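You operate a simulated robot arm through the tools that you are given. There is no shell and no other tool. Be economical: measure what you need, move in short steps, check, and stop when the job is done.

You run a simulated robot arm. Do the job below in one go: nothing can be reset, and whatever is moved stays where it is left.

TASK
Switch the small press's heat off, free its ram and lay its block on the table beside it.
Fine: red lever on FREE; open the mesh door once the ram is up; door and tray end open; leave the other blocks and the dial.

Only the result counts: the job must be done as asked and must still hold three seconds after the hand-in. Knocking over, shifting, dropping, spilling or breaking anything else fails it.

THE ROBOT
A 6-joint arm with a two-finger gripper on a trunk, on a base that drives. Base frame: it is fixed to the floor where the robot stands at the start and does not move with it; the origin is under the middle of the robot, x ahead of it, y to its left, z up. Units: m, rad, N and s.
Its first joint turns from -2.897 to 2.897 rad. Places, roughly: orange rocker switch [0.6, 0, 1.2]; small mesh door [0.6, 0.2, 1]; small press [0.8, 0.1, 1.1]; small press dial [0.6, 0, 1.3]; small press plate [0.8, 0.2, 0.9]; small press tray [0.8, 0.2, 0.9]; small red lever [0.8, -0.1, 0.9]; top of the small press table [0.7, -0.3, 0.8]. Payload 2.45 kg.
Tool frame: the origin (TCP) lies between the finger pads and is the grasp point; the fingertips stand 0.02 m ahead of it; z points along the fingers, y is the line along which they close. The gripper opens to 0.14 m. The gripper's body begins 0.168 m behind the TCP.
Orientation is that of the tool frame in the base frame, as a unit quaternion [x, y, z, w]. With the fingers straight down and closing along the base's y, the tool's x points along the base's -x, its y along +y and its z along -z.

THE INTERFACE
- The arm moves only by the tool play_rows. Its argument "commands" is a list of rows, each a list of 3 entries, a list of its own where there are three numbers: the shift along the base's x, y, z in m, then the turn, a rotation vector about the base's x, y, z in rad, then the closure, from 0 (fully open) to 1 (shut). In form: [[[dx, dy, dz], [wx, wy, wz], fingers], ...]. A call has 1 to 20 rows; each row is the pose to reach, as a shift and turn from the pose commanded when the call began. Rows are played at 5 a second. More than 0.05 m and 0.15 rad between two rows, or a gripper value outside its range, and nothing of the call is played. Where a pose cannot be reached the arm comes as near as it can. A force on the tool above 90 N (or 10 N above the force at the start of the call, whichever is more), or a blocked arm, ends the call early, and 0.2 s more pass. Each finger travels about 0.045 m/s and halts on what it meets, pressing with about 27 N; the grip force reading is that of the motor and also rises with nothing between the fingers. The clock runs only during rows and for 0.2 s after the last one: add rows that repeat a pose to give the fingers time. The reply holds the time, the measured pose of the TCP, the force on the tool along the base axes, the opening and the grip force, in the units named above and with some noise, with the torque about the TCP (base axes, N m) and any sound that the robot's microphone picked up.
- Cameras (640 x 400 px; columns grow to the right, rows downward): "scene" is now at [-0.1098, 0.1758, 1.1494]; the picture's right is [-0.00, -1.00, 0.00], its down [-0.26, 0.00, -0.97] and it looks along [0.97, -0.00, -0.26] (base axes); focal length 246 px, centre (320, 200). "wrist" rides on the gripper at [0.078, 0.011, -0.209] in the tool frame; the picture's right is [-0.14, 0.99, 0.00], its down [-0.92, -0.13, -0.37] and it looks along [-0.37, -0.05, 0.93] (tool axes); focal length 280 px, centre (320, 200). There is no depth. A picture from a camera that has moved, and an enlarged one, comes with that camera's place and axes in the base frame and with its lens. The place of the scene camera against the robot may be out by one fixed shift of up to 0.018 m in any direction.
- capture(camera): a new picture of that camera. The clock stands still meanwhile.
- drive_base(legs): drives the robot by 1 to 6 legs, each [ahead, left, turn to the left] in m, m and rad, along the robot's own axes; the way and the turn of a leg run together, so that a leg with both is an arc; at most 1.5 m and 3.142 rad a leg. The arm and the cameras ride along, it lands a little off, and it stops where it bumps. It gives what a move gives.
- head_to(pan, tilt): turns the head with the scene camera to pan (to the left, within 2.496 rad either way) and tilt (down, from -0.506 to 1.204), counted from straight ahead of the robot. It gives what a move gives.
- close_up(camera, box): a new picture of the part [left, top, right, bottom] of that camera's present view, enlarged. The clock stands still meanwhile.
- finish_job(): hands the job in; it is judged then, once.

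Work in short steps. Places have to be worked out from the pictures, the camera data and where the tool is seen: move nearer, look again, correct. Check each grasp and each placing, and mend what went wrong. You have 120 turns and 82 pictures in all, those below and enlarged ones among them. Open the gripper and draw the arm clear of the work before you hand the job in, unless the task says otherwise; then end with one line.

The tools are called after "Call:" by a JSON object that holds its "fn" and its "kwargs". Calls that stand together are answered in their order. play_rows: Moves the arm, as the interface text tells. Its arguments: {"type":"object","properties":{"commands":{"type":"array","items":{"type":"array"}}},"required":["commands"]} The other tools are called the same way: drive_base (legs) drives the base; head_to (pan, tilt) turns the head that bears the scene camera; capture (camera) takes a picture; close_up (camera, box) takes an enlarged picture of a part of a camera's view; finish_job () hands the job in.

At the start:

```text
time_s: 0.0
ee_pos: [0.6187, -0.1043, 1.2775]
ee_rot: [0.0, 1.0, -0.001, 0.0]
wrist_force: [-0.1, -1.1, 0.3]
wrist_torque: [0.0, 0.0, 0.02]
opening: 0.1399
gripper_force: 0.1
robot x, y, heading: [0.0024, -0.0006, 0.002]
head pan, tilt: [-0.005, 0.264]
```

scene: 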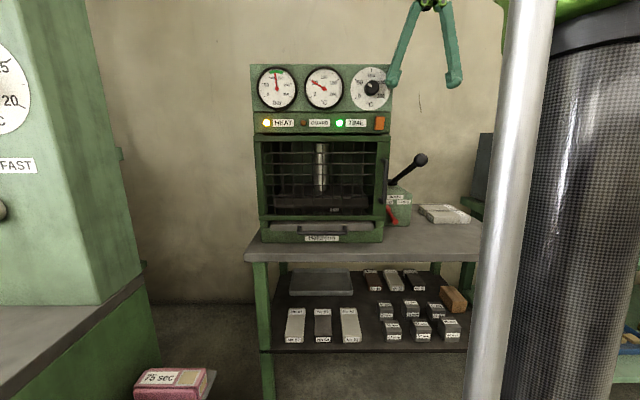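
wrist: 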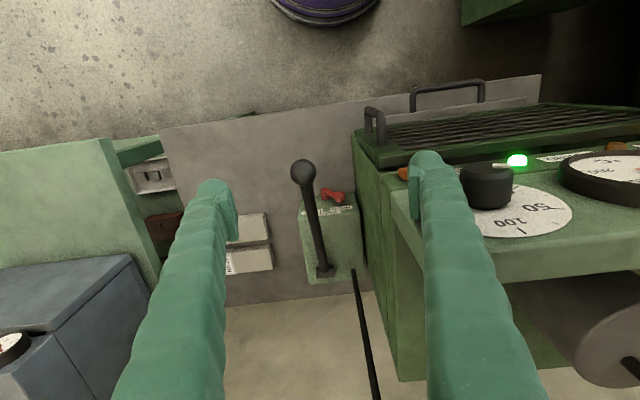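

I see the press with lamps, gauges, rocker at the right, and the red lever on the pump. I'll enlarge the press face and the lever area to read labels.

Call:
{"fn": "close_up", "kwargs": {"camera": "scene", "box": [240, 55, 400, 155]}}

Call:
{"fn": "close_up", "kwargs": {"camera": "scene", "box": [240, 140, 480, 290]}}

Call:
{"fn": "close_up", "kwargs": {"camera": "wrist", "box": [220, 140, 420, 300]}}

```text
4.00 times, centred on (320, 105) of scene
camera zoom: at [-0.1098, 0.1758, 1.1494], right [0.0, -1.0, 0.0], down [-0.26, 0.0, -0.97], along [0.97, 0.0, -0.26], focal length 983 px, centre (320, 580)
```

zoom: 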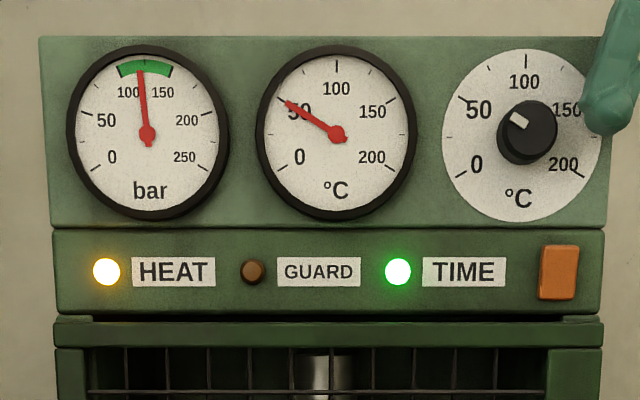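

```text
2.67 times, centred on (360, 215) of scene
camera zoom: at [-0.1098, 0.1758, 1.1494], right [0.0, -1.0, 0.0], down [-0.26, 0.0, -0.97], along [0.97, 0.0, -0.26], focal length 655 px, centre (213, 160)
```

zoom: 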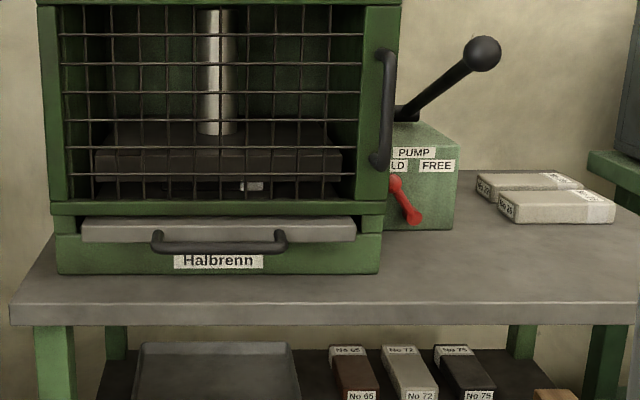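

```text
2.50 times, centred on (320, 220) of wrist
camera zoom: at [0.5414, -0.0945, 1.4881], right [0.14, 0.99, 0.0], down [0.92, -0.13, 0.37], along [0.37, -0.05, -0.93], focal length 701 px, centre (320, 150)
```

zoom: 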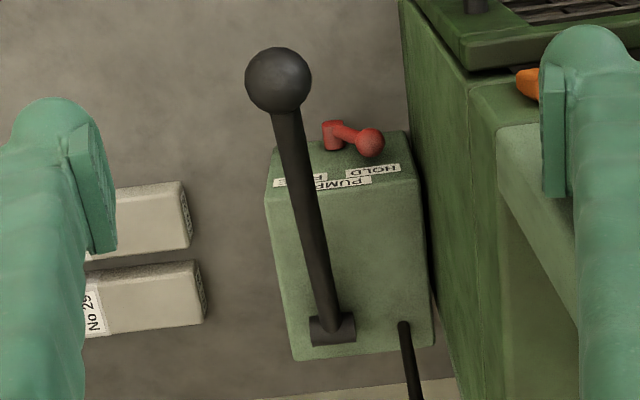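

Rocker triangulates to about (0.64, 0.0, 1.18). I back away from the face and turn the tool to point forward, fingers closed.

Call:
{"fn": "play_rows", "kwargs": {"commands": [[[-0.04, 0, 0], [0, 0, 0], 0], [[-0.08, 0, 0], [0, 0, 0], 0], [[-0.12, 0, 0], [0, -0.14, 0], 0.2], [[-0.13, 0, 0], [0, -0.28, 0], 0.4], [[-0.13, 0.01, 0], [0, -0.42, 0], 0.6], [[-0.13, 0.02, 0], [0, -0.56, 0], 0.8], [[-0.13, 0.03, 0], [0, -0.7, 0], 1], [[-0.13, 0.04, -0.01], [0, -0.84, 0], 1], [[-0.13, 0.05, -0.02], [0, -0.98, 0], 1], [[-0.13, 0.06, -0.03], [0, -1.12, 0], 1], [[-0.13, 0.07, -0.04], [0, -1.26, 0], 1], [[-0.13, 0.08, -0.05], [0, -1.4, 0], 1], [[-0.13, 0.09, -0.06], [0, -1.5, 0], 1], [[-0.13, 0.104, -0.08], [0, -1.571, 0], 1], [[-0.13, 0.104, -0.08], [0, -1.571, 0], 1]]}}

Call:
{"fn": "capture", "kwargs": {"camera": "wrist"}}

Call:
{"fn": "capture", "kwargs": {"camera": "scene"}}

```text
time_s: 1.8
ee_pos: [0.585, -0.086, 1.3174]
ee_rot: [-0.006, 0.915, 0.002, 0.402]
wrist_force: [1.0, -0.4, -0.7]
wrist_torque: [0.01, 0.01, 0.02]
opening: 0.0181
gripper_force: 0.0
robot x, y, heading: [-0.0002, 0.0014, -0.007]
head pan, tilt: [-0.005, 0.264]
stopped in row 9: the arm was blocked; the commanded pose is now the measured one
```

```text
76 pictures are left
camera wrist: at [0.379, -0.0791, 1.402], right [0.08, 0.99, 0.1], down [0.35, -0.12, 0.93], along [0.93, -0.04, -0.36], focal length 280 px, centre (320, 200)
```

wrist: 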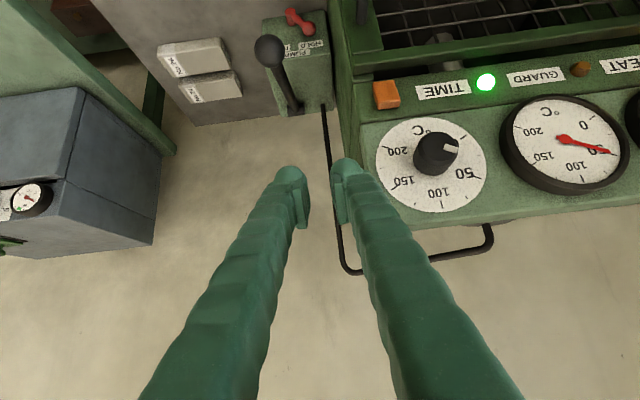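

```text
75 pictures are left
camera scene: at [-0.1103, 0.1801, 1.1553], right [0.04, -1.0, 0.0], down [-0.2, -0.01, -0.98], along [0.98, 0.04, -0.2], focal length 246 px, centre (320, 200)
```

scene: 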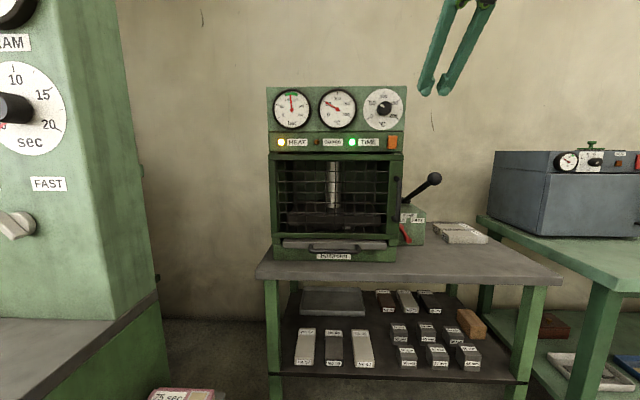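

The arm blocked itself (likely against the trunk or head, whose view shifted). I'll undo the last part of the turn, then drive back for room.

Call:
{"fn": "play_rows", "kwargs": {"commands": [[[0, 0, 0], [0, 0.1, 0], 1], [[0.02, 0, 0], [0, 0.2, 0], 1], [[0.04, 0, 0], [0, 0.3, 0], 1]]}}

Call:
{"fn": "drive_base", "kwargs": {"legs": [[-0.3, 0, 0]]}}

Call:
{"fn": "capture", "kwargs": {"camera": "scene"}}

```text
time_s: 2.6
ee_pos: [0.6234, -0.0866, 1.3158]
ee_rot: [-0.003, 0.965, 0.003, 0.261]
wrist_force: [-1.1, -0.1, 1.5]
wrist_torque: [-0.01, -0.11, -0.06]
opening: 0.0
gripper_force: 26.8
robot x, y, heading: [-0.0002, -0.0009, -0.001]
head pan, tilt: [-0.005, 0.264]
```

```text
time_s: 4.7
ee_pos: [0.3289, -0.0877, 1.3165]
ee_rot: [-0.003, 0.965, 0.003, 0.261]
wrist_force: [0.3, -0.5, 0.3]
wrist_torque: [0.0, -0.02, 0.01]
opening: 0.0002
gripper_force: 27.1
robot x, y, heading: [-0.2947, 0.0009, -0.003]
head pan, tilt: [-0.005, 0.264]
```

```text
74 pictures are left
camera scene: at [-0.4045, 0.1763, 1.1493], right [-0.01, -1.0, 0.0], down [-0.26, 0.0, -0.97], along [0.97, -0.01, -0.26], focal length 246 px, centre (320, 200)
```

scene: 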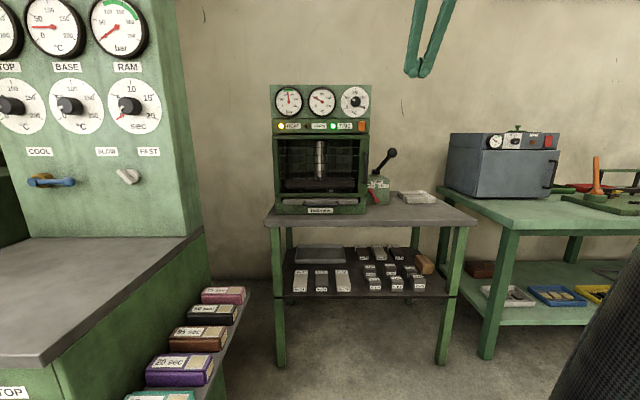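

View is normal again and there's room. Now I finish turning the tool forward while extending toward the rocker, staying ~10 cm off.

Call:
{"fn": "play_rows", "kwargs": {"commands": [[[0.03, 0.01, 0], [0, -0.13, 0], 1], [[0.06, 0.02, -0.01], [0, -0.26, 0], 1], [[0.09, 0.03, -0.03], [0, -0.39, 0], 1], [[0.12, 0.04, -0.05], [0, -0.52, 0], 1], [[0.14, 0.05, -0.07], [0, -0.65, 0], 1], [[0.16, 0.06, -0.09], [0, -0.78, 0], 1], [[0.18, 0.07, -0.11], [0, -0.91, 0], 1], [[0.19, 0.08, -0.13], [0, -1.043, 0], 1], [[0.19, 0.088, -0.137], [0, -1.043, 0], 1], [[0.19, 0.088, -0.137], [0, -1.043, 0], 1]]}}

Call:
{"fn": "capture", "kwargs": {"camera": "wrist"}}

Call:
{"fn": "close_up", "kwargs": {"camera": "scene", "box": [240, 60, 480, 210]}}

```text
time_s: 6.8
ee_pos: [0.517, 0.0005, 1.1791]
ee_rot: [-0.003, 0.708, 0.0, 0.706]
wrist_force: [0.1, 0.2, -0.1]
wrist_torque: [0.02, -0.01, 0.0]
opening: 0.0
gripper_force: 27.0
out of reach, approached as far as the arm can: row 8
robot x, y, heading: [-0.2949, -0.0005, -0.005]
head pan, tilt: [-0.005, 0.264]
```

```text
73 pictures are left
camera wrist: at [0.3093, 0.0085, 1.1019], right [0.0, 0.99, 0.13], down [-0.37, -0.13, 0.92], along [0.93, -0.05, 0.36], focal length 280 px, centre (320, 200)
```

wrist: 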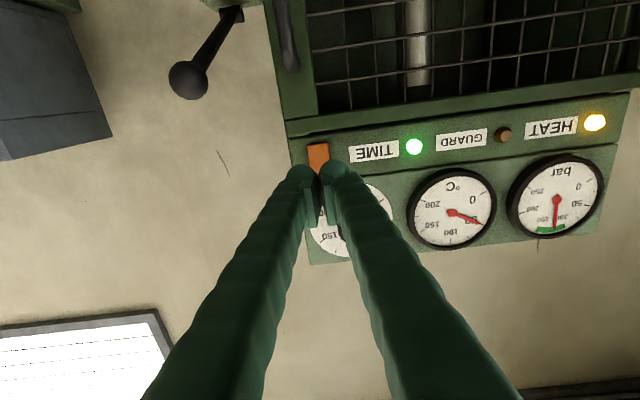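

```text
2.67 times, centred on (360, 135) of scene
camera zoom: at [-0.4045, 0.1763, 1.1493], right [-0.01, -1.0, 0.0], down [-0.26, 0.0, -0.97], along [0.97, -0.01, -0.26], focal length 655 px, centre (213, 373)
```

zoom: 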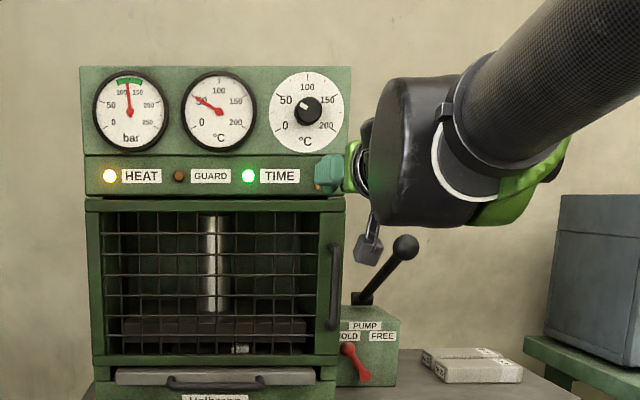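

Lined up in front of the rocker. I zoom in to see which way the rocker is tilted.

Call:
{"fn": "close_up", "kwargs": {"camera": "wrist", "box": [280, 120, 360, 170]}}

```text
8.00 times, centred on (320, 145) of wrist
camera zoom: at [0.3093, 0.0085, 1.1019], right [0.0, 0.99, 0.13], down [-0.37, -0.13, 0.92], along [0.93, -0.05, 0.36], focal length 2243 px, centre (320, 640)
```

zoom: 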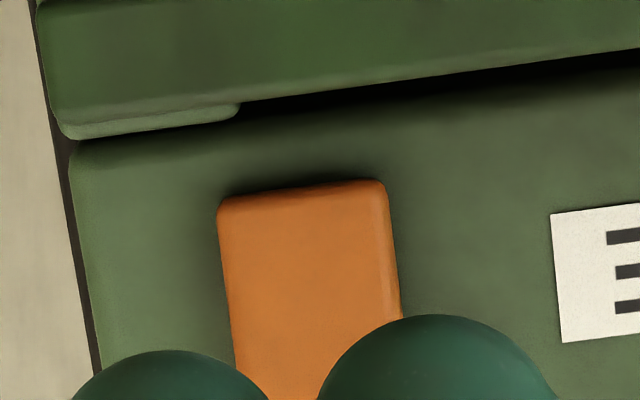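

The bottom end looks pressed in and the top proud, so I press the upper half: rise 2 cm and advance in small steps to just short of contact.

Call:
{"fn": "play_rows", "kwargs": {"commands": [[[0.0, -0.002, 0.02], [0, 0, 0], 1], [[0.04, -0.002, 0.02], [0, 0, 0], 1], [[0.075, -0.002, 0.02], [0, 0, 0], 1], [[0.085, -0.002, 0.02], [0, 0, 0], 1], [[0.09, -0.002, 0.02], [0, 0, 0], 1], [[0.095, -0.002, 0.02], [0, 0, 0], 1], [[0.1, -0.002, 0.02], [0, 0, 0], 1]]}}

Call:
{"fn": "capture", "kwargs": {"camera": "wrist"}}

```text
time_s: 8.4
ee_pos: [0.6193, -0.0024, 1.1989]
ee_rot: [-0.003, 0.707, 0.001, 0.707]
wrist_force: [-8.6, -0.5, 2.5]
wrist_torque: [-0.01, 0.07, -0.03]
opening: 0.0061
gripper_force: 29.6
robot x, y, heading: [-0.2942, 0.0012, -0.002]
head pan, tilt: [-0.005, 0.264]
```

```text
70 pictures are left
camera wrist: at [0.4113, 0.0052, 1.1215], right [-0.01, 0.99, 0.13], down [-0.37, -0.13, 0.92], along [0.93, -0.04, 0.37], focal length 280 px, centre (320, 200)
```

wrist: 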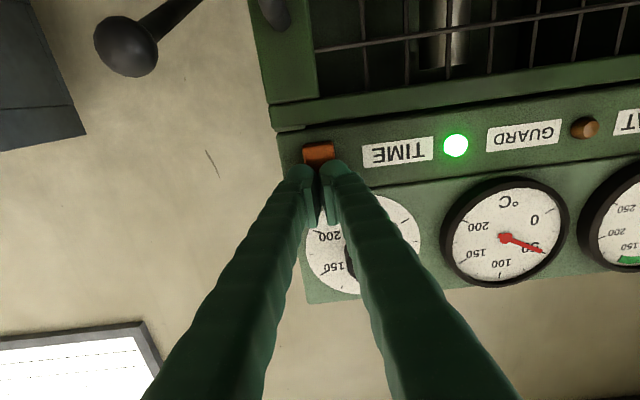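

Contact, and the rocker's lower end now stands out. I check the HEAT lamp.

Call:
{"fn": "close_up", "kwargs": {"camera": "scene", "box": [260, 75, 388, 155]}}

```text
5.00 times, centred on (324, 115) of scene
camera zoom: at [-0.405, 0.1763, 1.1493], right [-0.01, -1.0, 0.0], down [-0.26, 0.0, -0.97], along [0.97, -0.01, -0.26], focal length 1229 px, centre (300, 625)
```

zoom: 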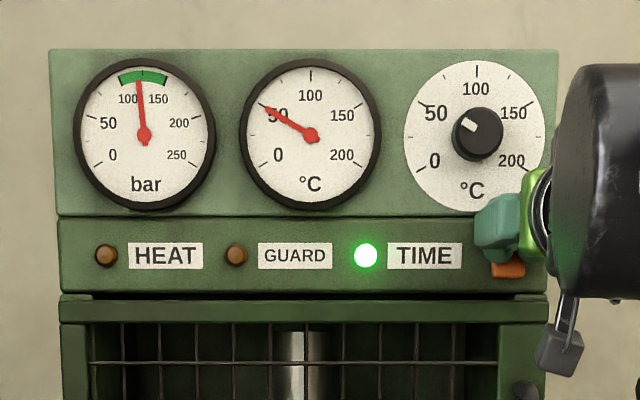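

HEAT lamp is out. Now the lever: I triangulate its ball at about (0.786, -0.083, 0.871) and hub at (0.79, -0.115, 0.824), with the pump handle running overhead. I retract, pitch the tool slightly down, and move nearer.

Call:
{"fn": "play_rows", "kwargs": {"commands": [[[-0.04, 0, 0], [0, 0, 0], 1], [[-0.08, 0, 0], [0, 0, 0], 1], [[-0.12, 0, 0], [0, 0, 0], 1], [[-0.14, -0.02, -0.03], [0, 0.1, 0], 0.8], [[-0.14, -0.05, -0.06], [0, 0.2, 0], 0.6], [[-0.14, -0.08, -0.09], [0, 0.3, 0], 0.6], [[-0.14, -0.081, -0.13], [0, 0.4, 0], 0.6], [[-0.14, -0.081, -0.17], [0, 0.4, 0], 0.6], [[-0.14, -0.081, -0.21], [0, 0.4, 0], 0.6], [[-0.14, -0.081, -0.25], [0, 0.4, 0], 0.6], [[-0.14, -0.081, -0.28], [0, 0.4, 0], 0.6], [[-0.14, -0.081, -0.28], [0, 0.4, 0], 0.6]]}}

Call:
{"fn": "drive_base", "kwargs": {"legs": [[0.15, 0, 0]]}}

Call:
{"fn": "capture", "kwargs": {"camera": "wrist"}}

Call:
{"fn": "capture", "kwargs": {"camera": "scene"}}

```text
time_s: 11.1
ee_pos: [0.4787, -0.0809, 0.9214]
ee_rot: [-0.003, 0.833, 0.002, 0.553]
wrist_force: [-0.9, 0.4, -0.4]
wrist_torque: [-0.04, 0.01, -0.04]
opening: 0.056
gripper_force: 0.1
robot x, y, heading: [-0.295, 0.0001, -0.003]
head pan, tilt: [-0.005, 0.264]
```

```text
time_s: 12.5
ee_pos: [0.6161, -0.0852, 0.9189]
ee_rot: [-0.003, 0.834, 0.001, 0.552]
wrist_force: [-27.0, -1.0, 13.5]
wrist_torque: [0.75, -0.48, 1.43]
opening: 0.0587
gripper_force: 1.2
robot x, y, heading: [-0.1497, -0.0028, -0.006]
head pan, tilt: [-0.005, 0.264]
stopped in leg 1: the force on the tool passed its limit at 114 N (the readings are from after the stop); the commanded pose is now the measured one
```

```text
68 pictures are left
camera wrist: at [0.3944, -0.0763, 0.9302], right [0.05, 0.99, 0.12], down [0.02, -0.13, 0.99], along [1.0, -0.05, -0.03], focal length 280 px, centre (320, 200)
```

wrist: 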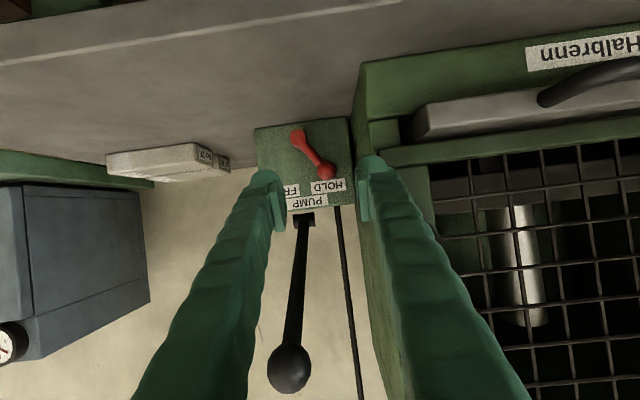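

```text
67 pictures are left
camera scene: at [-0.2598, 0.176, 1.1492], right [-0.01, -1.0, 0.0], down [-0.26, 0.0, -0.97], along [0.97, -0.01, -0.26], focal length 246 px, centre (320, 200)
```

scene: 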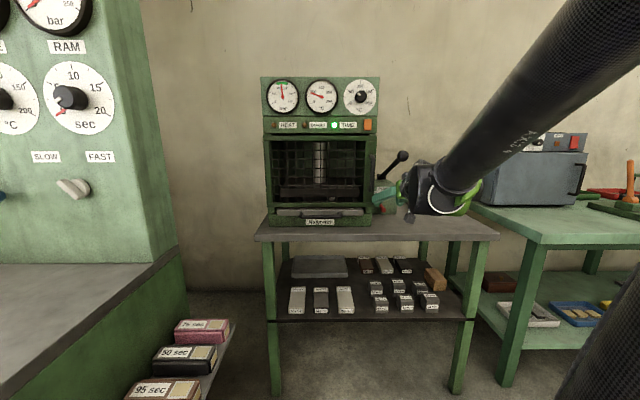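

The +y finger bumped the press's front corner. I back off a few cm and re-check that nothing has shifted.

Call:
{"fn": "play_rows", "kwargs": {"commands": [[[-0.02, 0, 0], [0, 0, 0], 0.6], [[-0.05, 0, 0], [0, 0, 0], 0.6], [[-0.05, -0.02, 0], [0, 0, 0], 0.75], [[-0.05, -0.02, 0], [0, 0, 0], 0.75]]}}

Call:
{"fn": "capture", "kwargs": {"camera": "wrist"}}

Call:
{"fn": "close_up", "kwargs": {"camera": "scene", "box": [250, 120, 442, 240]}}

```text
time_s: 13.5
ee_pos: [0.5697, -0.1049, 0.9192]
ee_rot: [-0.002, 0.835, 0.0, 0.551]
wrist_force: [0.2, -0.5, 0.1]
wrist_torque: [-0.05, 0.01, -0.01]
opening: 0.0351
gripper_force: 0.1
robot x, y, heading: [-0.1462, 0.0025, -0.007]
head pan, tilt: [-0.005, 0.264]
```

```text
66 pictures are left
camera wrist: at [0.3484, -0.0961, 0.9289], right [0.05, 0.99, 0.12], down [0.02, -0.13, 0.99], along [1.0, -0.05, -0.03], focal length 280 px, centre (320, 200)
```

wrist: 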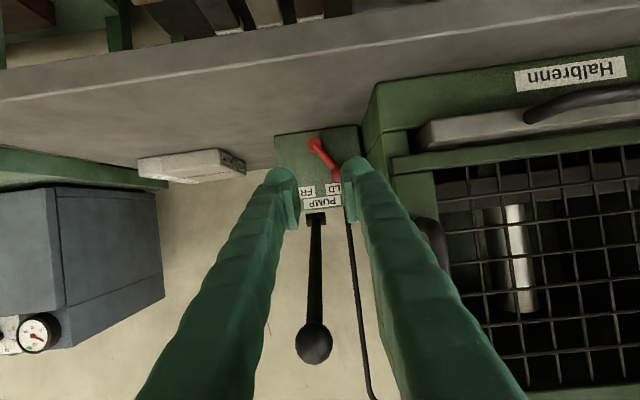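

```text
3.33 times, centred on (346, 180) of scene
camera zoom: at [-0.2579, 0.176, 1.1493], right [-0.01, -1.0, 0.0], down [-0.26, 0.0, -0.97], along [0.97, -0.01, -0.26], focal length 819 px, centre (233, 267)
```

zoom: 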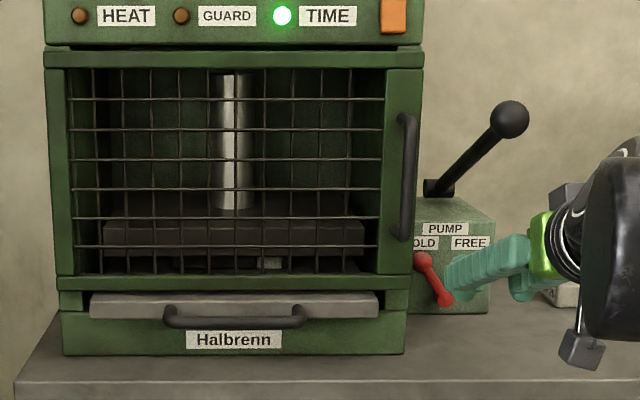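

Nothing moved. The lever's re-triangulated ball (0.786, -0.082, 0.875) agrees. To clear the press corner I'll yaw the tool left (hand to the right) and roll it so the fingers straddle the lever across its shaft.

Call:
{"fn": "play_rows", "kwargs": {"commands": [[[0, 0, 0], [0, 0, 0.1], 0.68], [[0, 0, 0], [0, 0, 0.2], 0.68], [[0, 0, 0], [0, 0, 0.2], 0.68]]}}

Call:
{"fn": "play_rows", "kwargs": {"commands": [[[0, 0, 0], [-0.128, -0.026, 0.056], 0.68], [[0, 0, 0], [-0.257, -0.052, 0.112], 0.68], [[0.02, 0, 0], [-0.385, -0.078, 0.168], 0.68], [[0.05, 0, 0], [-0.514, -0.104, 0.224], 0.68], [[0.08, 0.01, -0.01], [-0.514, -0.104, 0.224], 0.68], [[0.11, 0.02, -0.02], [-0.514, -0.104, 0.224], 0.68], [[0.13, 0.022, -0.03], [-0.514, -0.104, 0.224], 0.68], [[0.13, 0.022, -0.035], [-0.514, -0.104, 0.224], 0.68], [[0.13, 0.022, -0.035], [-0.514, -0.104, 0.224], 0.68]]}}

Call:
{"fn": "capture", "kwargs": {"camera": "wrist"}}

Call:
{"fn": "close_up", "kwargs": {"camera": "scene", "box": [330, 130, 458, 210]}}

```text
time_s: 14.3
ee_pos: [0.5696, -0.1053, 0.918]
ee_rot: [-0.086, 0.83, 0.055, 0.548]
wrist_force: [-0.2, 0.3, 0.3]
wrist_torque: [0.06, -0.03, -0.02]
opening: 0.0448
gripper_force: 0.1
robot x, y, heading: [-0.1498, 0.0009, -0.005]
head pan, tilt: [-0.005, 0.264]
```

```text
time_s: 16.3
ee_pos: [0.6987, -0.082, 0.8833]
ee_rot: [-0.315, 0.773, -0.103, 0.541]
wrist_force: [-0.1, 0.1, 0.3]
wrist_torque: [-0.03, 0.02, 0.01]
opening: 0.045
gripper_force: 0.0
robot x, y, heading: [-0.1483, 0.0015, -0.003]
head pan, tilt: [-0.005, 0.264]
```

```text
64 pictures are left
camera wrist: at [0.4905, -0.1612, 0.9009], right [-0.35, 0.85, -0.39], down [-0.09, 0.38, 0.92], along [0.93, 0.35, -0.06], focal length 280 px, centre (320, 200)
```

wrist: 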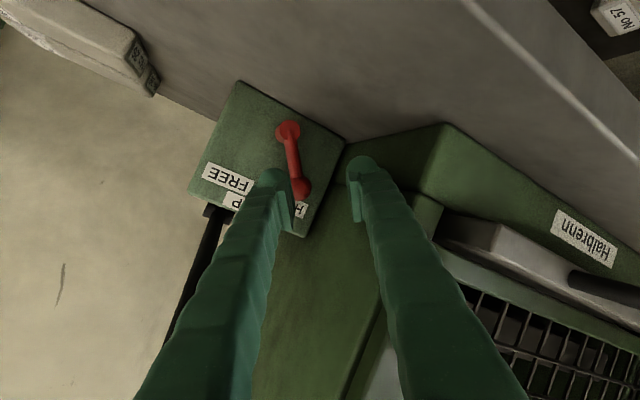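

```text
5.00 times, centred on (394, 170) of scene
camera zoom: at [-0.2579, 0.176, 1.1494], right [-0.01, -1.0, 0.0], down [-0.26, 0.0, -0.97], along [0.97, -0.01, -0.26], focal length 1229 px, centre (-50, 350)
```

zoom: 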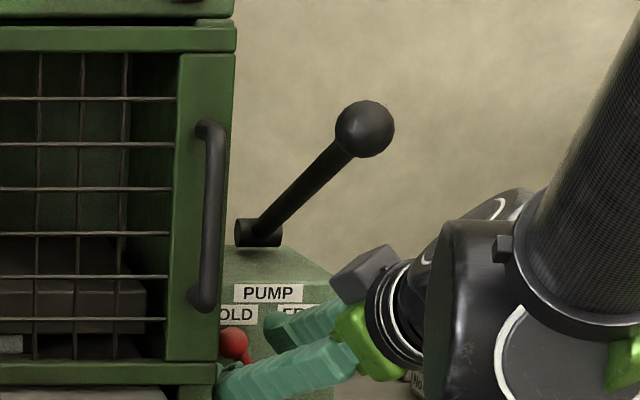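

Ball re-estimated at (0.786, -0.079, 0.876). I advance so the open fingers straddle it.

Call:
{"fn": "play_rows", "kwargs": {"commands": [[[0.025, 0.0, -0.002], [0, 0, 0], 0.68], [[0.045, 0.0, -0.005], [0, 0, 0], 0.68], [[0.06, 0.002, -0.006], [0, 0, 0], 0.68], [[0.07, 0.003, -0.007], [0, 0, 0], 0.68], [[0.07, 0.003, -0.007], [0, 0, 0], 0.68]]}}

Call:
{"fn": "capture", "kwargs": {"camera": "wrist"}}

```text
time_s: 17.5
ee_pos: [0.7663, -0.0834, 0.8781]
ee_rot: [-0.315, 0.773, -0.102, 0.541]
wrist_force: [-33.2, -9.2, 1.2]
wrist_torque: [0.17, -0.7, -0.84]
opening: 0.0433
gripper_force: 0.0
robot x, y, heading: [-0.1487, -0.0035, -0.006]
head pan, tilt: [-0.005, 0.264]
```

```text
62 pictures are left
camera wrist: at [0.5579, -0.1609, 0.8953], right [-0.34, 0.86, -0.39], down [-0.09, 0.38, 0.92], along [0.94, 0.35, -0.06], focal length 280 px, centre (320, 200)
```

wrist: 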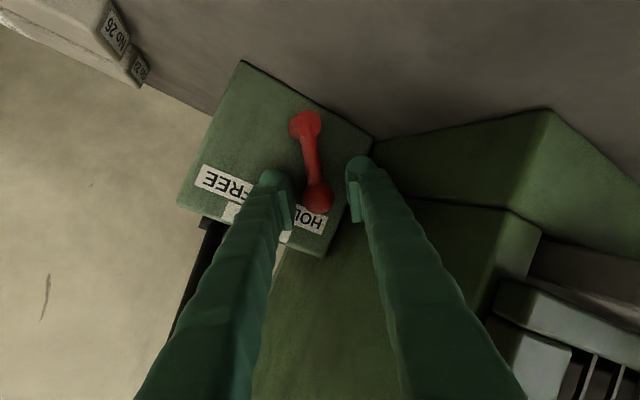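

The upper finger tip touches the pump face before the lower one reaches the ball. I back off slightly and rotate yaw/pitch so both fingers reach equally deep.

Call:
{"fn": "play_rows", "kwargs": {"commands": [[[-0.02, 0, 0], [0, 0, 0], 0.68], [[-0.02, 0, 0], [0, -0.06, -0.11], 0.68], [[-0.02, 0.0, 0], [0, -0.12, -0.22], 0.68], [[-0.02, 0.0, 0], [0, -0.12, -0.22], 0.68]]}}

Call:
{"fn": "capture", "kwargs": {"camera": "wrist"}}

```text
time_s: 18.5
ee_pos: [0.7487, -0.0808, 0.8767]
ee_rot: [-0.222, 0.769, -0.18, 0.572]
wrist_force: [-1.0, -5.6, -2.4]
wrist_torque: [-0.23, 0.04, 0.03]
opening: 0.0429
gripper_force: 0.0
robot x, y, heading: [-0.153, 0.0007, -0.011]
head pan, tilt: [-0.005, 0.264]
```

```text
61 pictures are left
camera wrist: at [0.5282, -0.1121, 0.8679], right [-0.1, 0.9, -0.41], down [-0.11, 0.4, 0.91], along [0.99, 0.14, 0.06], focal length 280 px, centre (320, 200)
```

wrist: 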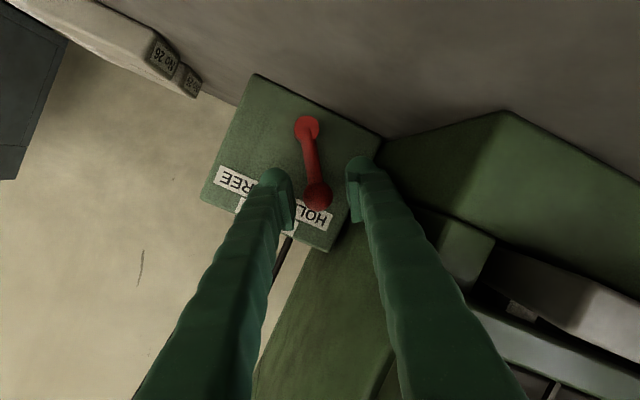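

Slight lateral contact with the press side; I shift 4 mm right and go in.

Call:
{"fn": "play_rows", "kwargs": {"commands": [[[0.0, -0.004, 0], [0, 0, 0], 0.7], [[0.01, -0.004, 0], [0, 0, 0], 0.7], [[0.017, -0.004, 0], [0, 0, 0], 0.7], [[0.022, -0.004, 0], [0, 0, 0], 0.7], [[0.022, -0.004, 0], [0, 0, 0], 0.7]]}}

Call:
{"fn": "capture", "kwargs": {"camera": "wrist"}}

```text
time_s: 19.7
ee_pos: [0.7711, -0.0844, 0.8759]
ee_rot: [-0.222, 0.769, -0.179, 0.572]
wrist_force: [-0.1, -0.7, 0.2]
wrist_torque: [0.0, 0.02, 0.02]
opening: 0.0416
gripper_force: 0.1
robot x, y, heading: [-0.1495, 0.002, -0.004]
head pan, tilt: [-0.005, 0.264]
```

```text
60 pictures are left
camera wrist: at [0.5516, -0.1148, 0.867], right [-0.1, 0.9, -0.41], down [-0.11, 0.4, 0.91], along [0.99, 0.14, 0.06], focal length 280 px, centre (320, 200)
```

wrist: 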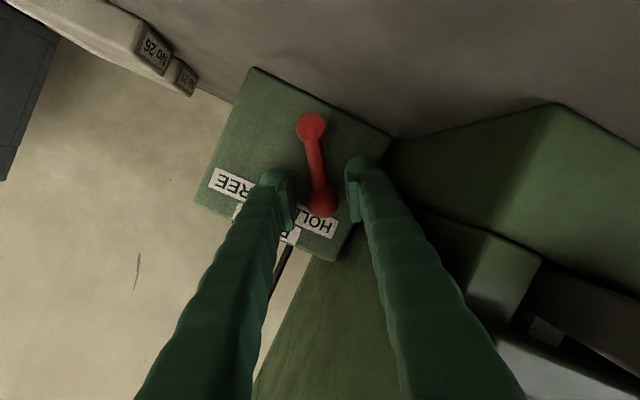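

Straddling with no contact force. Now I sweep the lever over the arc to the FREE side, rolling a little with it.

Call:
{"fn": "play_rows", "kwargs": {"commands": [[[0, -0.006, 0.003], [0.05, 0, 0], 0.7], [[0, -0.012, 0.006], [0.1, 0, 0], 0.7], [[0, -0.018, 0.008], [0.15, 0, 0], 0.7], [[0, -0.024, 0.009], [0.2, 0, 0], 0.7], [[0, -0.031, 0.0095], [0.25, 0, 0], 0.7], [[0, -0.037, 0.0095], [0.3, 0, 0], 0.7], [[0, -0.043, 0.009], [0.35, 0, 0], 0.7], [[0, -0.049, 0.0075], [0.4, 0, 0], 0.7], [[0, -0.055, 0.0055], [0.45, 0, 0], 0.7], [[0, -0.061, 0.0027], [0.5, 0, 0], 0.7]]}}

Call:
{"fn": "capture", "kwargs": {"camera": "wrist"}}

Call:
{"fn": "close_up", "kwargs": {"camera": "scene", "box": [250, 80, 442, 200]}}

```text
time_s: 21.9
ee_pos: [0.7706, -0.1451, 0.8786]
ee_rot: [-0.073, 0.789, 0.017, 0.61]
wrist_force: [-0.9, 2.0, 1.5]
wrist_torque: [0.09, 0.06, 0.06]
opening: 0.0434
gripper_force: 0.8
robot x, y, heading: [-0.1484, -0.0025, -0.002]
head pan, tilt: [-0.005, 0.264]
```

```text
59 pictures are left
camera wrist: at [0.5501, -0.1674, 0.8572], right [-0.1, 0.99, 0.07], down [-0.11, -0.08, 0.99], along [0.99, 0.09, 0.12], focal length 280 px, centre (320, 200)
```

wrist: 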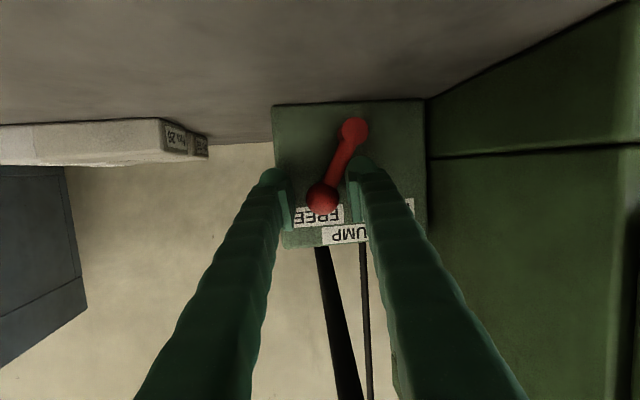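

```text
3.33 times, centred on (346, 140) of scene
camera zoom: at [-0.2579, 0.1761, 1.1493], right [-0.01, -1.0, 0.0], down [-0.26, 0.0, -0.97], along [0.97, -0.01, -0.26], focal length 819 px, centre (233, 400)
```

zoom: 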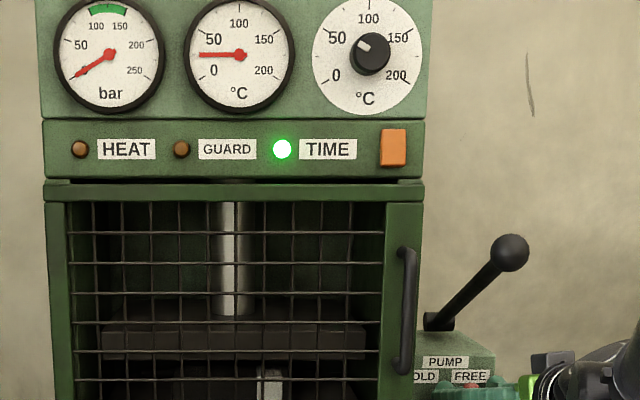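

Pressure dropped to zero and the plate is rising. I nudge the lever a bit further to ensure it sits at its end, then withdraw.

Call:
{"fn": "play_rows", "kwargs": {"commands": [[[0, -0.004, -0.002], [0, 0, 0], 0.7], [[0, -0.008, -0.004], [0, 0, 0], 0.7], [[0, -0.011, -0.006], [0, 0, 0], 0.7]]}}

Call:
{"fn": "capture", "kwargs": {"camera": "wrist"}}

```text
time_s: 22.7
ee_pos: [0.7695, -0.1538, 0.8746]
ee_rot: [-0.075, 0.789, 0.018, 0.609]
wrist_force: [-7.0, 19.0, 23.2]
wrist_torque: [1.19, -0.08, 0.3]
opening: 0.0545
gripper_force: 9.3
robot x, y, heading: [-0.1489, -0.0011, -0.005]
head pan, tilt: [-0.005, 0.264]
```

```text
57 pictures are left
camera wrist: at [0.5493, -0.1763, 0.8527], right [-0.1, 0.99, 0.07], down [-0.11, -0.08, 0.99], along [0.99, 0.1, 0.12], focal length 280 px, centre (320, 200)
```

wrist: 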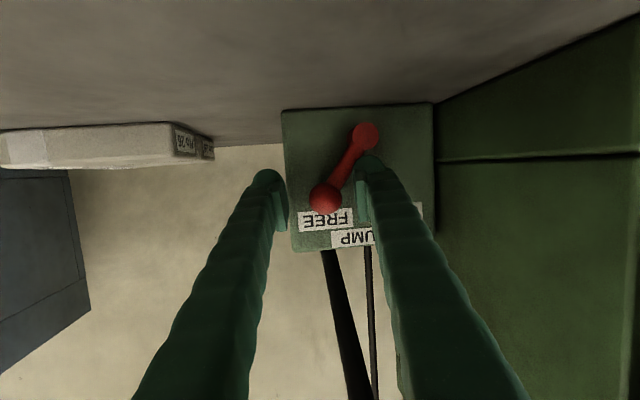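

Lever is at its stop on FREE. I unload, withdraw straight back, and drive back 0.2 m for the door.

Call:
{"fn": "play_rows", "kwargs": {"commands": [[[0, 0.006, 0.003], [0, 0, 0], 0.66], [[-0.02, 0.006, 0.003], [0, 0, 0], 0.66], [[-0.06, 0.004, 0.005], [0, 0, 0], 0.66], [[-0.1, 0.0, 0.01], [0, 0, 0], 0.66], [[-0.14, 0.0, 0.03], [0, 0, 0], 0.66], [[-0.18, 0.0, 0.06], [0.03, 0.1, -0.05], 0.66], [[-0.2, 0.0, 0.09], [0.06, 0.2, -0.1], 0.6], [[-0.2, 0.0, 0.12], [0.06, 0.3, -0.13], 0.6], [[-0.2, 0.03, 0.15], [0.06, 0.4, -0.13], 0.6], [[-0.2, 0.06, 0.16], [0.06, 0.45, -0.13], 0.6], [[-0.2, 0.06, 0.16], [0.06, 0.45, -0.13], 0.6]]}}

Call:
{"fn": "drive_base", "kwargs": {"legs": [[-0.2, 0, 0]]}}

Call:
{"fn": "capture", "kwargs": {"camera": "wrist"}}

Call:
{"fn": "close_up", "kwargs": {"camera": "scene", "box": [250, 70, 442, 230]}}

```text
time_s: 25.1
ee_pos: [0.5717, -0.0952, 1.0304]
ee_rot: [0.0, 0.908, 0.018, 0.42]
wrist_force: [-0.1, 0.1, 0.1]
wrist_torque: [-0.02, 0.01, 0.03]
opening: 0.0559
gripper_force: 0.0
robot x, y, heading: [-0.1491, -0.0016, -0.008]
head pan, tilt: [-0.005, 0.264]
```

```text
time_s: 26.7
ee_pos: [0.3757, -0.0958, 1.0299]
ee_rot: [0.003, 0.907, 0.016, 0.42]
wrist_force: [-0.4, -0.8, 0.3]
wrist_torque: [0.0, -0.01, 0.02]
opening: 0.0558
gripper_force: 0.1
robot x, y, heading: [-0.3445, 0.0012, -0.009]
head pan, tilt: [-0.005, 0.264]
```

```text
56 pictures are left
camera wrist: at [0.167, -0.0904, 1.1078], right [0.08, 0.99, 0.14], down [0.32, -0.15, 0.94], along [0.95, -0.03, -0.33], focal length 280 px, centre (320, 200)
```

wrist: 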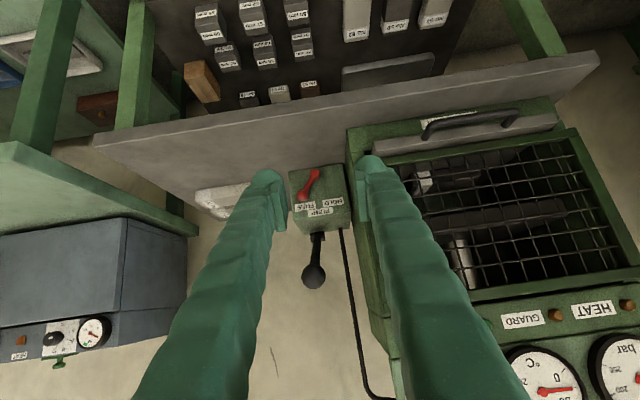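

```text
2.50 times, centred on (346, 150) of scene
camera zoom: at [-0.4527, 0.1777, 1.1493], right [-0.01, -1.0, 0.0], down [-0.26, 0.0, -0.97], along [0.97, -0.01, -0.26], focal length 614 px, centre (255, 325)
```

zoom: 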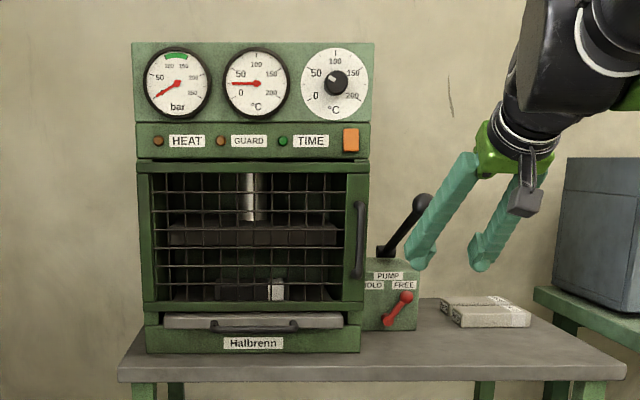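

Ram is up and the TIME lamp is off. Handle bar is near (0.60, -0.01, 0.95–1.08). I move in front of it and check with the wrist camera.

Call:
{"fn": "play_rows", "kwargs": {"commands": [[[0.03, 0.03, 0], [0, 0, 0], 0.55], [[0.06, 0.06, 0], [0, 0, -0.03], 0.55], [[0.09, 0.085, 0], [0, 0, -0.03], 0.55], [[0.12, 0.085, 0], [0, 0, -0.03], 0.55], [[0.12, 0.085, 0], [0, 0, -0.03], 0.55]]}}

Call:
{"fn": "capture", "kwargs": {"camera": "wrist"}}

```text
time_s: 27.9
ee_pos: [0.4926, -0.0078, 1.0304]
ee_rot: [0.016, 0.908, 0.01, 0.419]
wrist_force: [-0.2, 0.0, 0.2]
wrist_torque: [0.01, 0.0, 0.02]
opening: 0.063
gripper_force: 0.1
robot x, y, heading: [-0.345, 0.0009, -0.008]
head pan, tilt: [-0.005, 0.264]
```

```text
54 pictures are left
camera wrist: at [0.2846, 0.0035, 1.108], right [0.11, 0.98, 0.14], down [0.31, -0.16, 0.94], along [0.94, -0.06, -0.33], focal length 280 px, centre (320, 200)
```

wrist: 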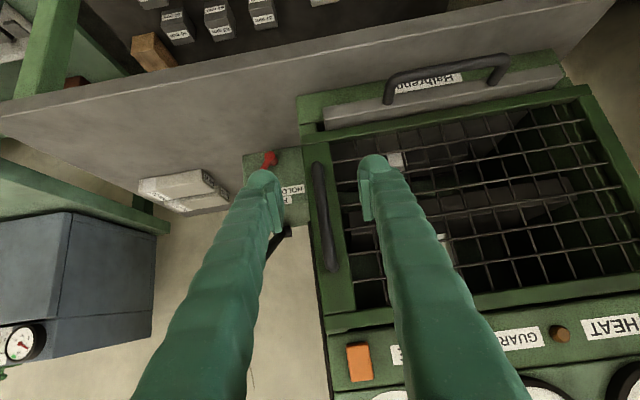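

The bar sits between the fingers, at y≈-0.014. I advance around it.

Call:
{"fn": "play_rows", "kwargs": {"commands": [[[0.03, -0.006, -0.01], [0, 0, 0], 0.55], [[0.06, -0.006, -0.013], [0, 0, 0], 0.55], [[0.08, -0.006, -0.013], [0, 0, 0], 0.55], [[0.095, -0.006, -0.013], [0, 0, 0], 0.55], [[0.105, -0.006, -0.013], [0, 0, 0], 0.55], [[0.105, -0.006, -0.013], [0, 0, 0], 0.55]]}}

Call:
{"fn": "capture", "kwargs": {"camera": "wrist"}}

```text
time_s: 29.3
ee_pos: [0.5999, -0.0162, 1.0193]
ee_rot: [0.016, 0.907, 0.01, 0.421]
wrist_force: [0.2, 0.8, -0.9]
wrist_torque: [-0.03, 0.0, -0.03]
opening: 0.0625
gripper_force: 0.0
robot x, y, heading: [-0.3413, 0.0005, -0.01]
head pan, tilt: [-0.005, 0.264]
```

```text
53 pictures are left
camera wrist: at [0.3912, -0.004, 1.0964], right [0.11, 0.98, 0.14], down [0.31, -0.16, 0.94], along [0.94, -0.06, -0.33], focal length 280 px, centre (320, 200)
```

wrist: 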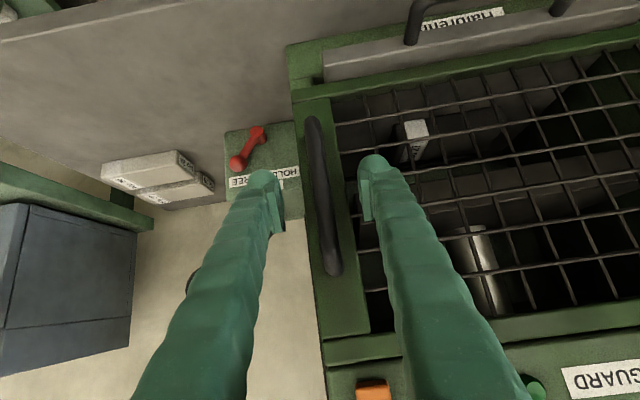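

Triangulation agrees that the bar is at x≈0.60. Closing on it.

Call:
{"fn": "play_rows", "kwargs": {"commands": [[[0, 0, 0], [0, 0, 0], 0.75], [[0, 0, 0], [0, 0, 0], 0.95], [[0, 0, 0], [0, 0, 0], 0.95], [[0, 0, 0], [0, 0, 0], 0.95], [[0, 0, 0], [0, 0, 0], 0.95]]}}

Call:
{"fn": "capture", "kwargs": {"camera": "wrist"}}

```text
time_s: 30.5
ee_pos: [0.5999, -0.0144, 1.0191]
ee_rot: [0.016, 0.908, 0.01, 0.419]
wrist_force: [1.5, 8.0, 0.2]
wrist_torque: [-0.2, 0.05, -0.09]
opening: 0.0117
gripper_force: 3.5
robot x, y, heading: [-0.3387, 0.0001, -0.009]
head pan, tilt: [-0.005, 0.264]
```

```text
52 pictures are left
camera wrist: at [0.3912, -0.0031, 1.0964], right [0.11, 0.98, 0.14], down [0.31, -0.16, 0.94], along [0.94, -0.06, -0.33], focal length 280 px, centre (320, 200)
```

wrist: 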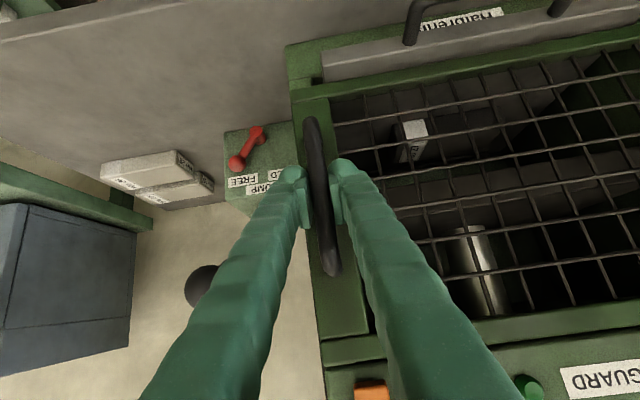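

Gripped. I pull the door along its arc (hinge near (0.645, 0.37)), first 10°.

Call:
{"fn": "play_rows", "kwargs": {"commands": [[[-0.017, 0.002, 0], [0, 0, -0.03], 0.95], [[-0.0335, 0.0054, 0], [0, 0, -0.06], 0.95], [[-0.05, 0.009, 0], [0, 0, -0.09], 0.95], [[-0.0663, 0.0137, 0], [0, 0, -0.12], 0.95]]}}

Call:
{"fn": "close_up", "kwargs": {"camera": "scene", "box": [250, 70, 442, 230]}}

```text
time_s: 31.5
ee_pos: [0.5346, -0.0002, 1.018]
ee_rot: [0.07, 0.905, -0.015, 0.42]
wrist_force: [2.1, 8.1, 1.3]
wrist_torque: [-0.98, -0.14, -0.07]
opening: 0.009
gripper_force: 36.6
robot x, y, heading: [-0.3454, 0.0004, -0.008]
head pan, tilt: [-0.005, 0.264]
```

```text
2.50 times, centred on (346, 150) of scene
camera zoom: at [-0.4525, 0.1781, 1.1493], right [-0.01, -1.0, 0.0], down [-0.26, 0.0, -0.97], along [0.97, -0.01, -0.26], focal length 614 px, centre (255, 325)
```

zoom: 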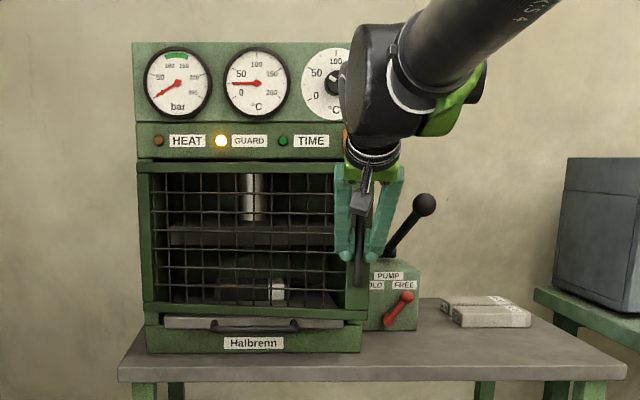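

Door is swinging and the GUARD lamp reacts. Continue to about 40°.

Call:
{"fn": "play_rows", "kwargs": {"commands": [[[-0.016, 0.005, 0], [0, 0, -0.03], 0.95], [[-0.032, 0.011, 0], [0, 0, -0.06], 0.95], [[-0.048, 0.0175, 0], [0, 0, -0.09], 0.95], [[-0.063, 0.025, 0], [0, 0, -0.12], 0.95], [[-0.078, 0.033, 0], [0, 0, -0.15], 0.95], [[-0.0926, 0.0415, 0], [0, 0, -0.18], 0.95], [[-0.107, 0.051, 0], [0, 0, -0.21], 0.95], [[-0.1207, 0.0605, 0], [0, 0, -0.24], 0.95], [[-0.134, 0.071, 0], [0, 0, -0.27], 0.95], [[-0.147, 0.0819, 0], [0, 0, -0.3], 0.95], [[-0.1595, 0.0935, 0], [0, 0, -0.33], 0.95], [[-0.1713, 0.1055, 0], [0, 0, -0.36], 0.95]]}}

Call:
{"fn": "capture", "kwargs": {"camera": "scene"}}

Call:
{"fn": "capture", "kwargs": {"camera": "wrist"}}

```text
time_s: 34.1
ee_pos: [0.3625, 0.1038, 1.0167]
ee_rot: [0.232, 0.877, -0.09, 0.41]
wrist_force: [1.6, 1.2, 9.4]
wrist_torque: [-0.43, 0.77, -0.06]
opening: 0.0087
gripper_force: 36.0
robot x, y, heading: [-0.3465, -0.0004, -0.006]
head pan, tilt: [-0.005, 0.264]
```

```text
50 pictures are left
camera scene: at [-0.4528, 0.1777, 1.1493], right [-0.01, -1.0, 0.0], down [-0.26, 0.0, -0.97], along [0.97, -0.01, -0.26], focal length 246 px, centre (320, 200)
```

scene: 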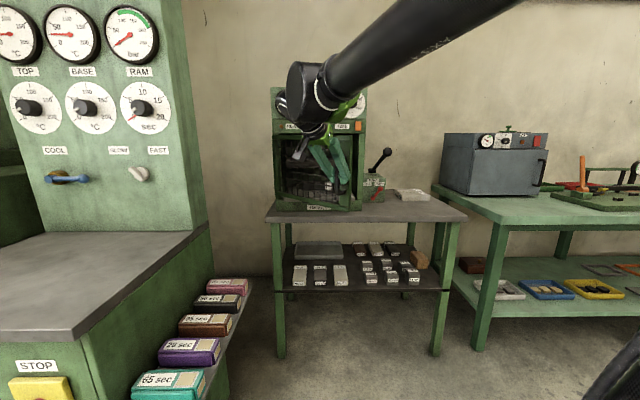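

```text
49 pictures are left
camera wrist: at [0.1833, 0.2106, 1.0942], right [0.55, 0.82, 0.14], down [0.2, -0.29, 0.94], along [0.81, -0.49, -0.33], focal length 280 px, centre (320, 200)
```

wrist: 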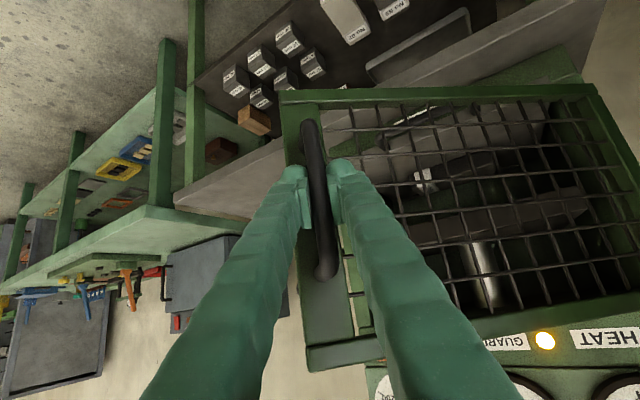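

Door at ~40°, all smooth. I keep pulling along the arc toward ~75°.

Call:
{"fn": "play_rows", "kwargs": {"commands": [[[-0.011, 0.013, 0], [0, 0, -0.03], 0.95], [[-0.022, 0.026, 0], [0, 0, -0.06], 0.95], [[-0.032, 0.0395, 0], [0, 0, -0.09], 0.95], [[-0.042, 0.0532, 0], [0, 0, -0.12], 0.95], [[-0.051, 0.068, 0], [0, 0, -0.15], 0.95], [[-0.059, 0.083, 0], [0, 0, -0.18], 0.95], [[-0.067, 0.098, 0], [0, 0, -0.21], 0.95], [[-0.0742, 0.1128, 0], [0, 0, -0.24], 0.95], [[-0.081, 0.129, 0], [0, 0, -0.27], 0.95], [[-0.087, 0.145, 0], [0, 0, -0.3], 0.95], [[-0.092, 0.161, 0], [0, 0, -0.33], 0.95], [[-0.0955, 0.1771, 0], [0, 0, -0.36], 0.95], [[-0.099, 0.194, 0], [0, 0, -0.39], 0.95]]}}

Call:
{"fn": "capture", "kwargs": {"camera": "scene"}}

```text
time_s: 36.9
ee_pos: [0.2647, 0.2967, 1.0168]
ee_rot: [0.397, 0.816, -0.168, 0.385]
wrist_force: [51.8, 7.4, 14.7]
wrist_torque: [-0.26, 0.46, -0.65]
opening: 0.0088
gripper_force: 36.5
robot x, y, heading: [-0.3424, -0.0006, -0.011]
head pan, tilt: [-0.005, 0.264]
```

```text
48 pictures are left
camera scene: at [-0.4505, 0.178, 1.1495], right [-0.01, -1.0, 0.0], down [-0.26, 0.0, -0.96], along [0.96, -0.01, -0.26], focal length 246 px, centre (320, 200)
```

scene: 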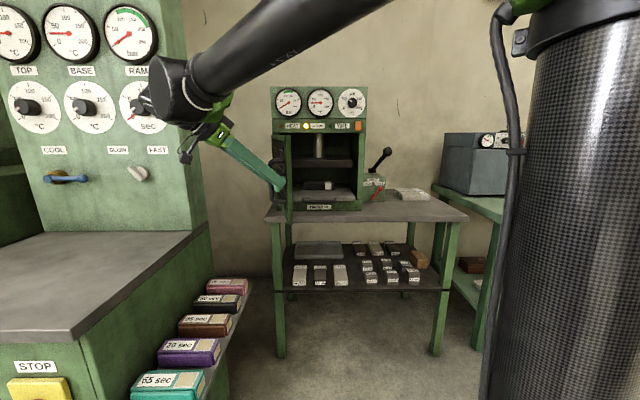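

Radial pull of 50 N shows my arc is a bit too wide. I ease in +x and keep swinging toward ~95°.

Call:
{"fn": "play_rows", "kwargs": {"commands": [[[0.006, 0.003, 0], [0, 0, 0], 0.95], [[0.012, 0.008, 0], [0, 0, -0.03], 0.95], [[0.012, 0.022, 0], [0, 0, -0.07], 0.95], [[0.012, 0.036, 0], [0, 0, -0.11], 0.95], [[0.012, 0.05, 0], [0, 0, -0.15], 0.95]]}}

```text
time_s: 37.6
ee_pos: [0.2651, 0.3071, 1.0162]
ee_rot: [0.413, 0.809, -0.179, 0.378]
wrist_force: [-24.6, -3.3, 18.7]
wrist_torque: [-0.41, 0.55, 0.28]
opening: 0.0085
gripper_force: 35.9
robot x, y, heading: [-0.3463, -0.0002, 0.0]
head pan, tilt: [-0.005, 0.264]
stopped in row 3: the force on the tool passed its limit at 97 N (the readings are from after the stop); the commanded pose is now the measured one
```

Force limit hit; I look at what's around the hand before going on.

Call:
{"fn": "capture", "kwargs": {"camera": "wrist"}}

Call:
{"fn": "close_up", "kwargs": {"camera": "scene", "box": [100, 20, 420, 220]}}

```text
47 pictures are left
camera wrist: at [0.1477, 0.4794, 1.094], right [0.85, 0.52, 0.13], down [0.07, -0.35, 0.94], along [0.53, -0.78, -0.33], focal length 280 px, centre (320, 200)
```

wrist: 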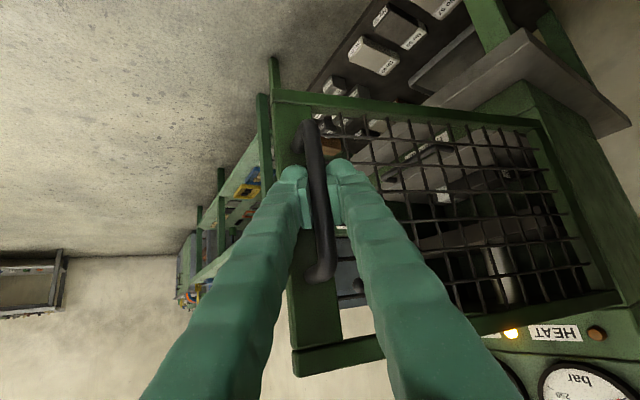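

```text
2.00 times, centred on (260, 120) of scene
camera zoom: at [-0.4572, 0.1769, 1.1493], right [-0.01, -1.0, 0.0], down [-0.26, 0.0, -0.97], along [0.97, -0.01, -0.26], focal length 492 px, centre (440, 360)
```

zoom: 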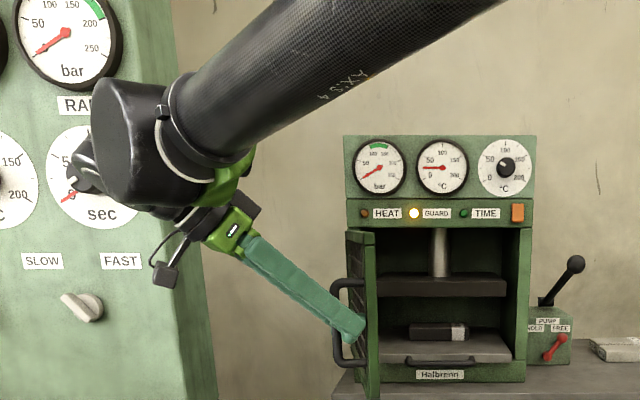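

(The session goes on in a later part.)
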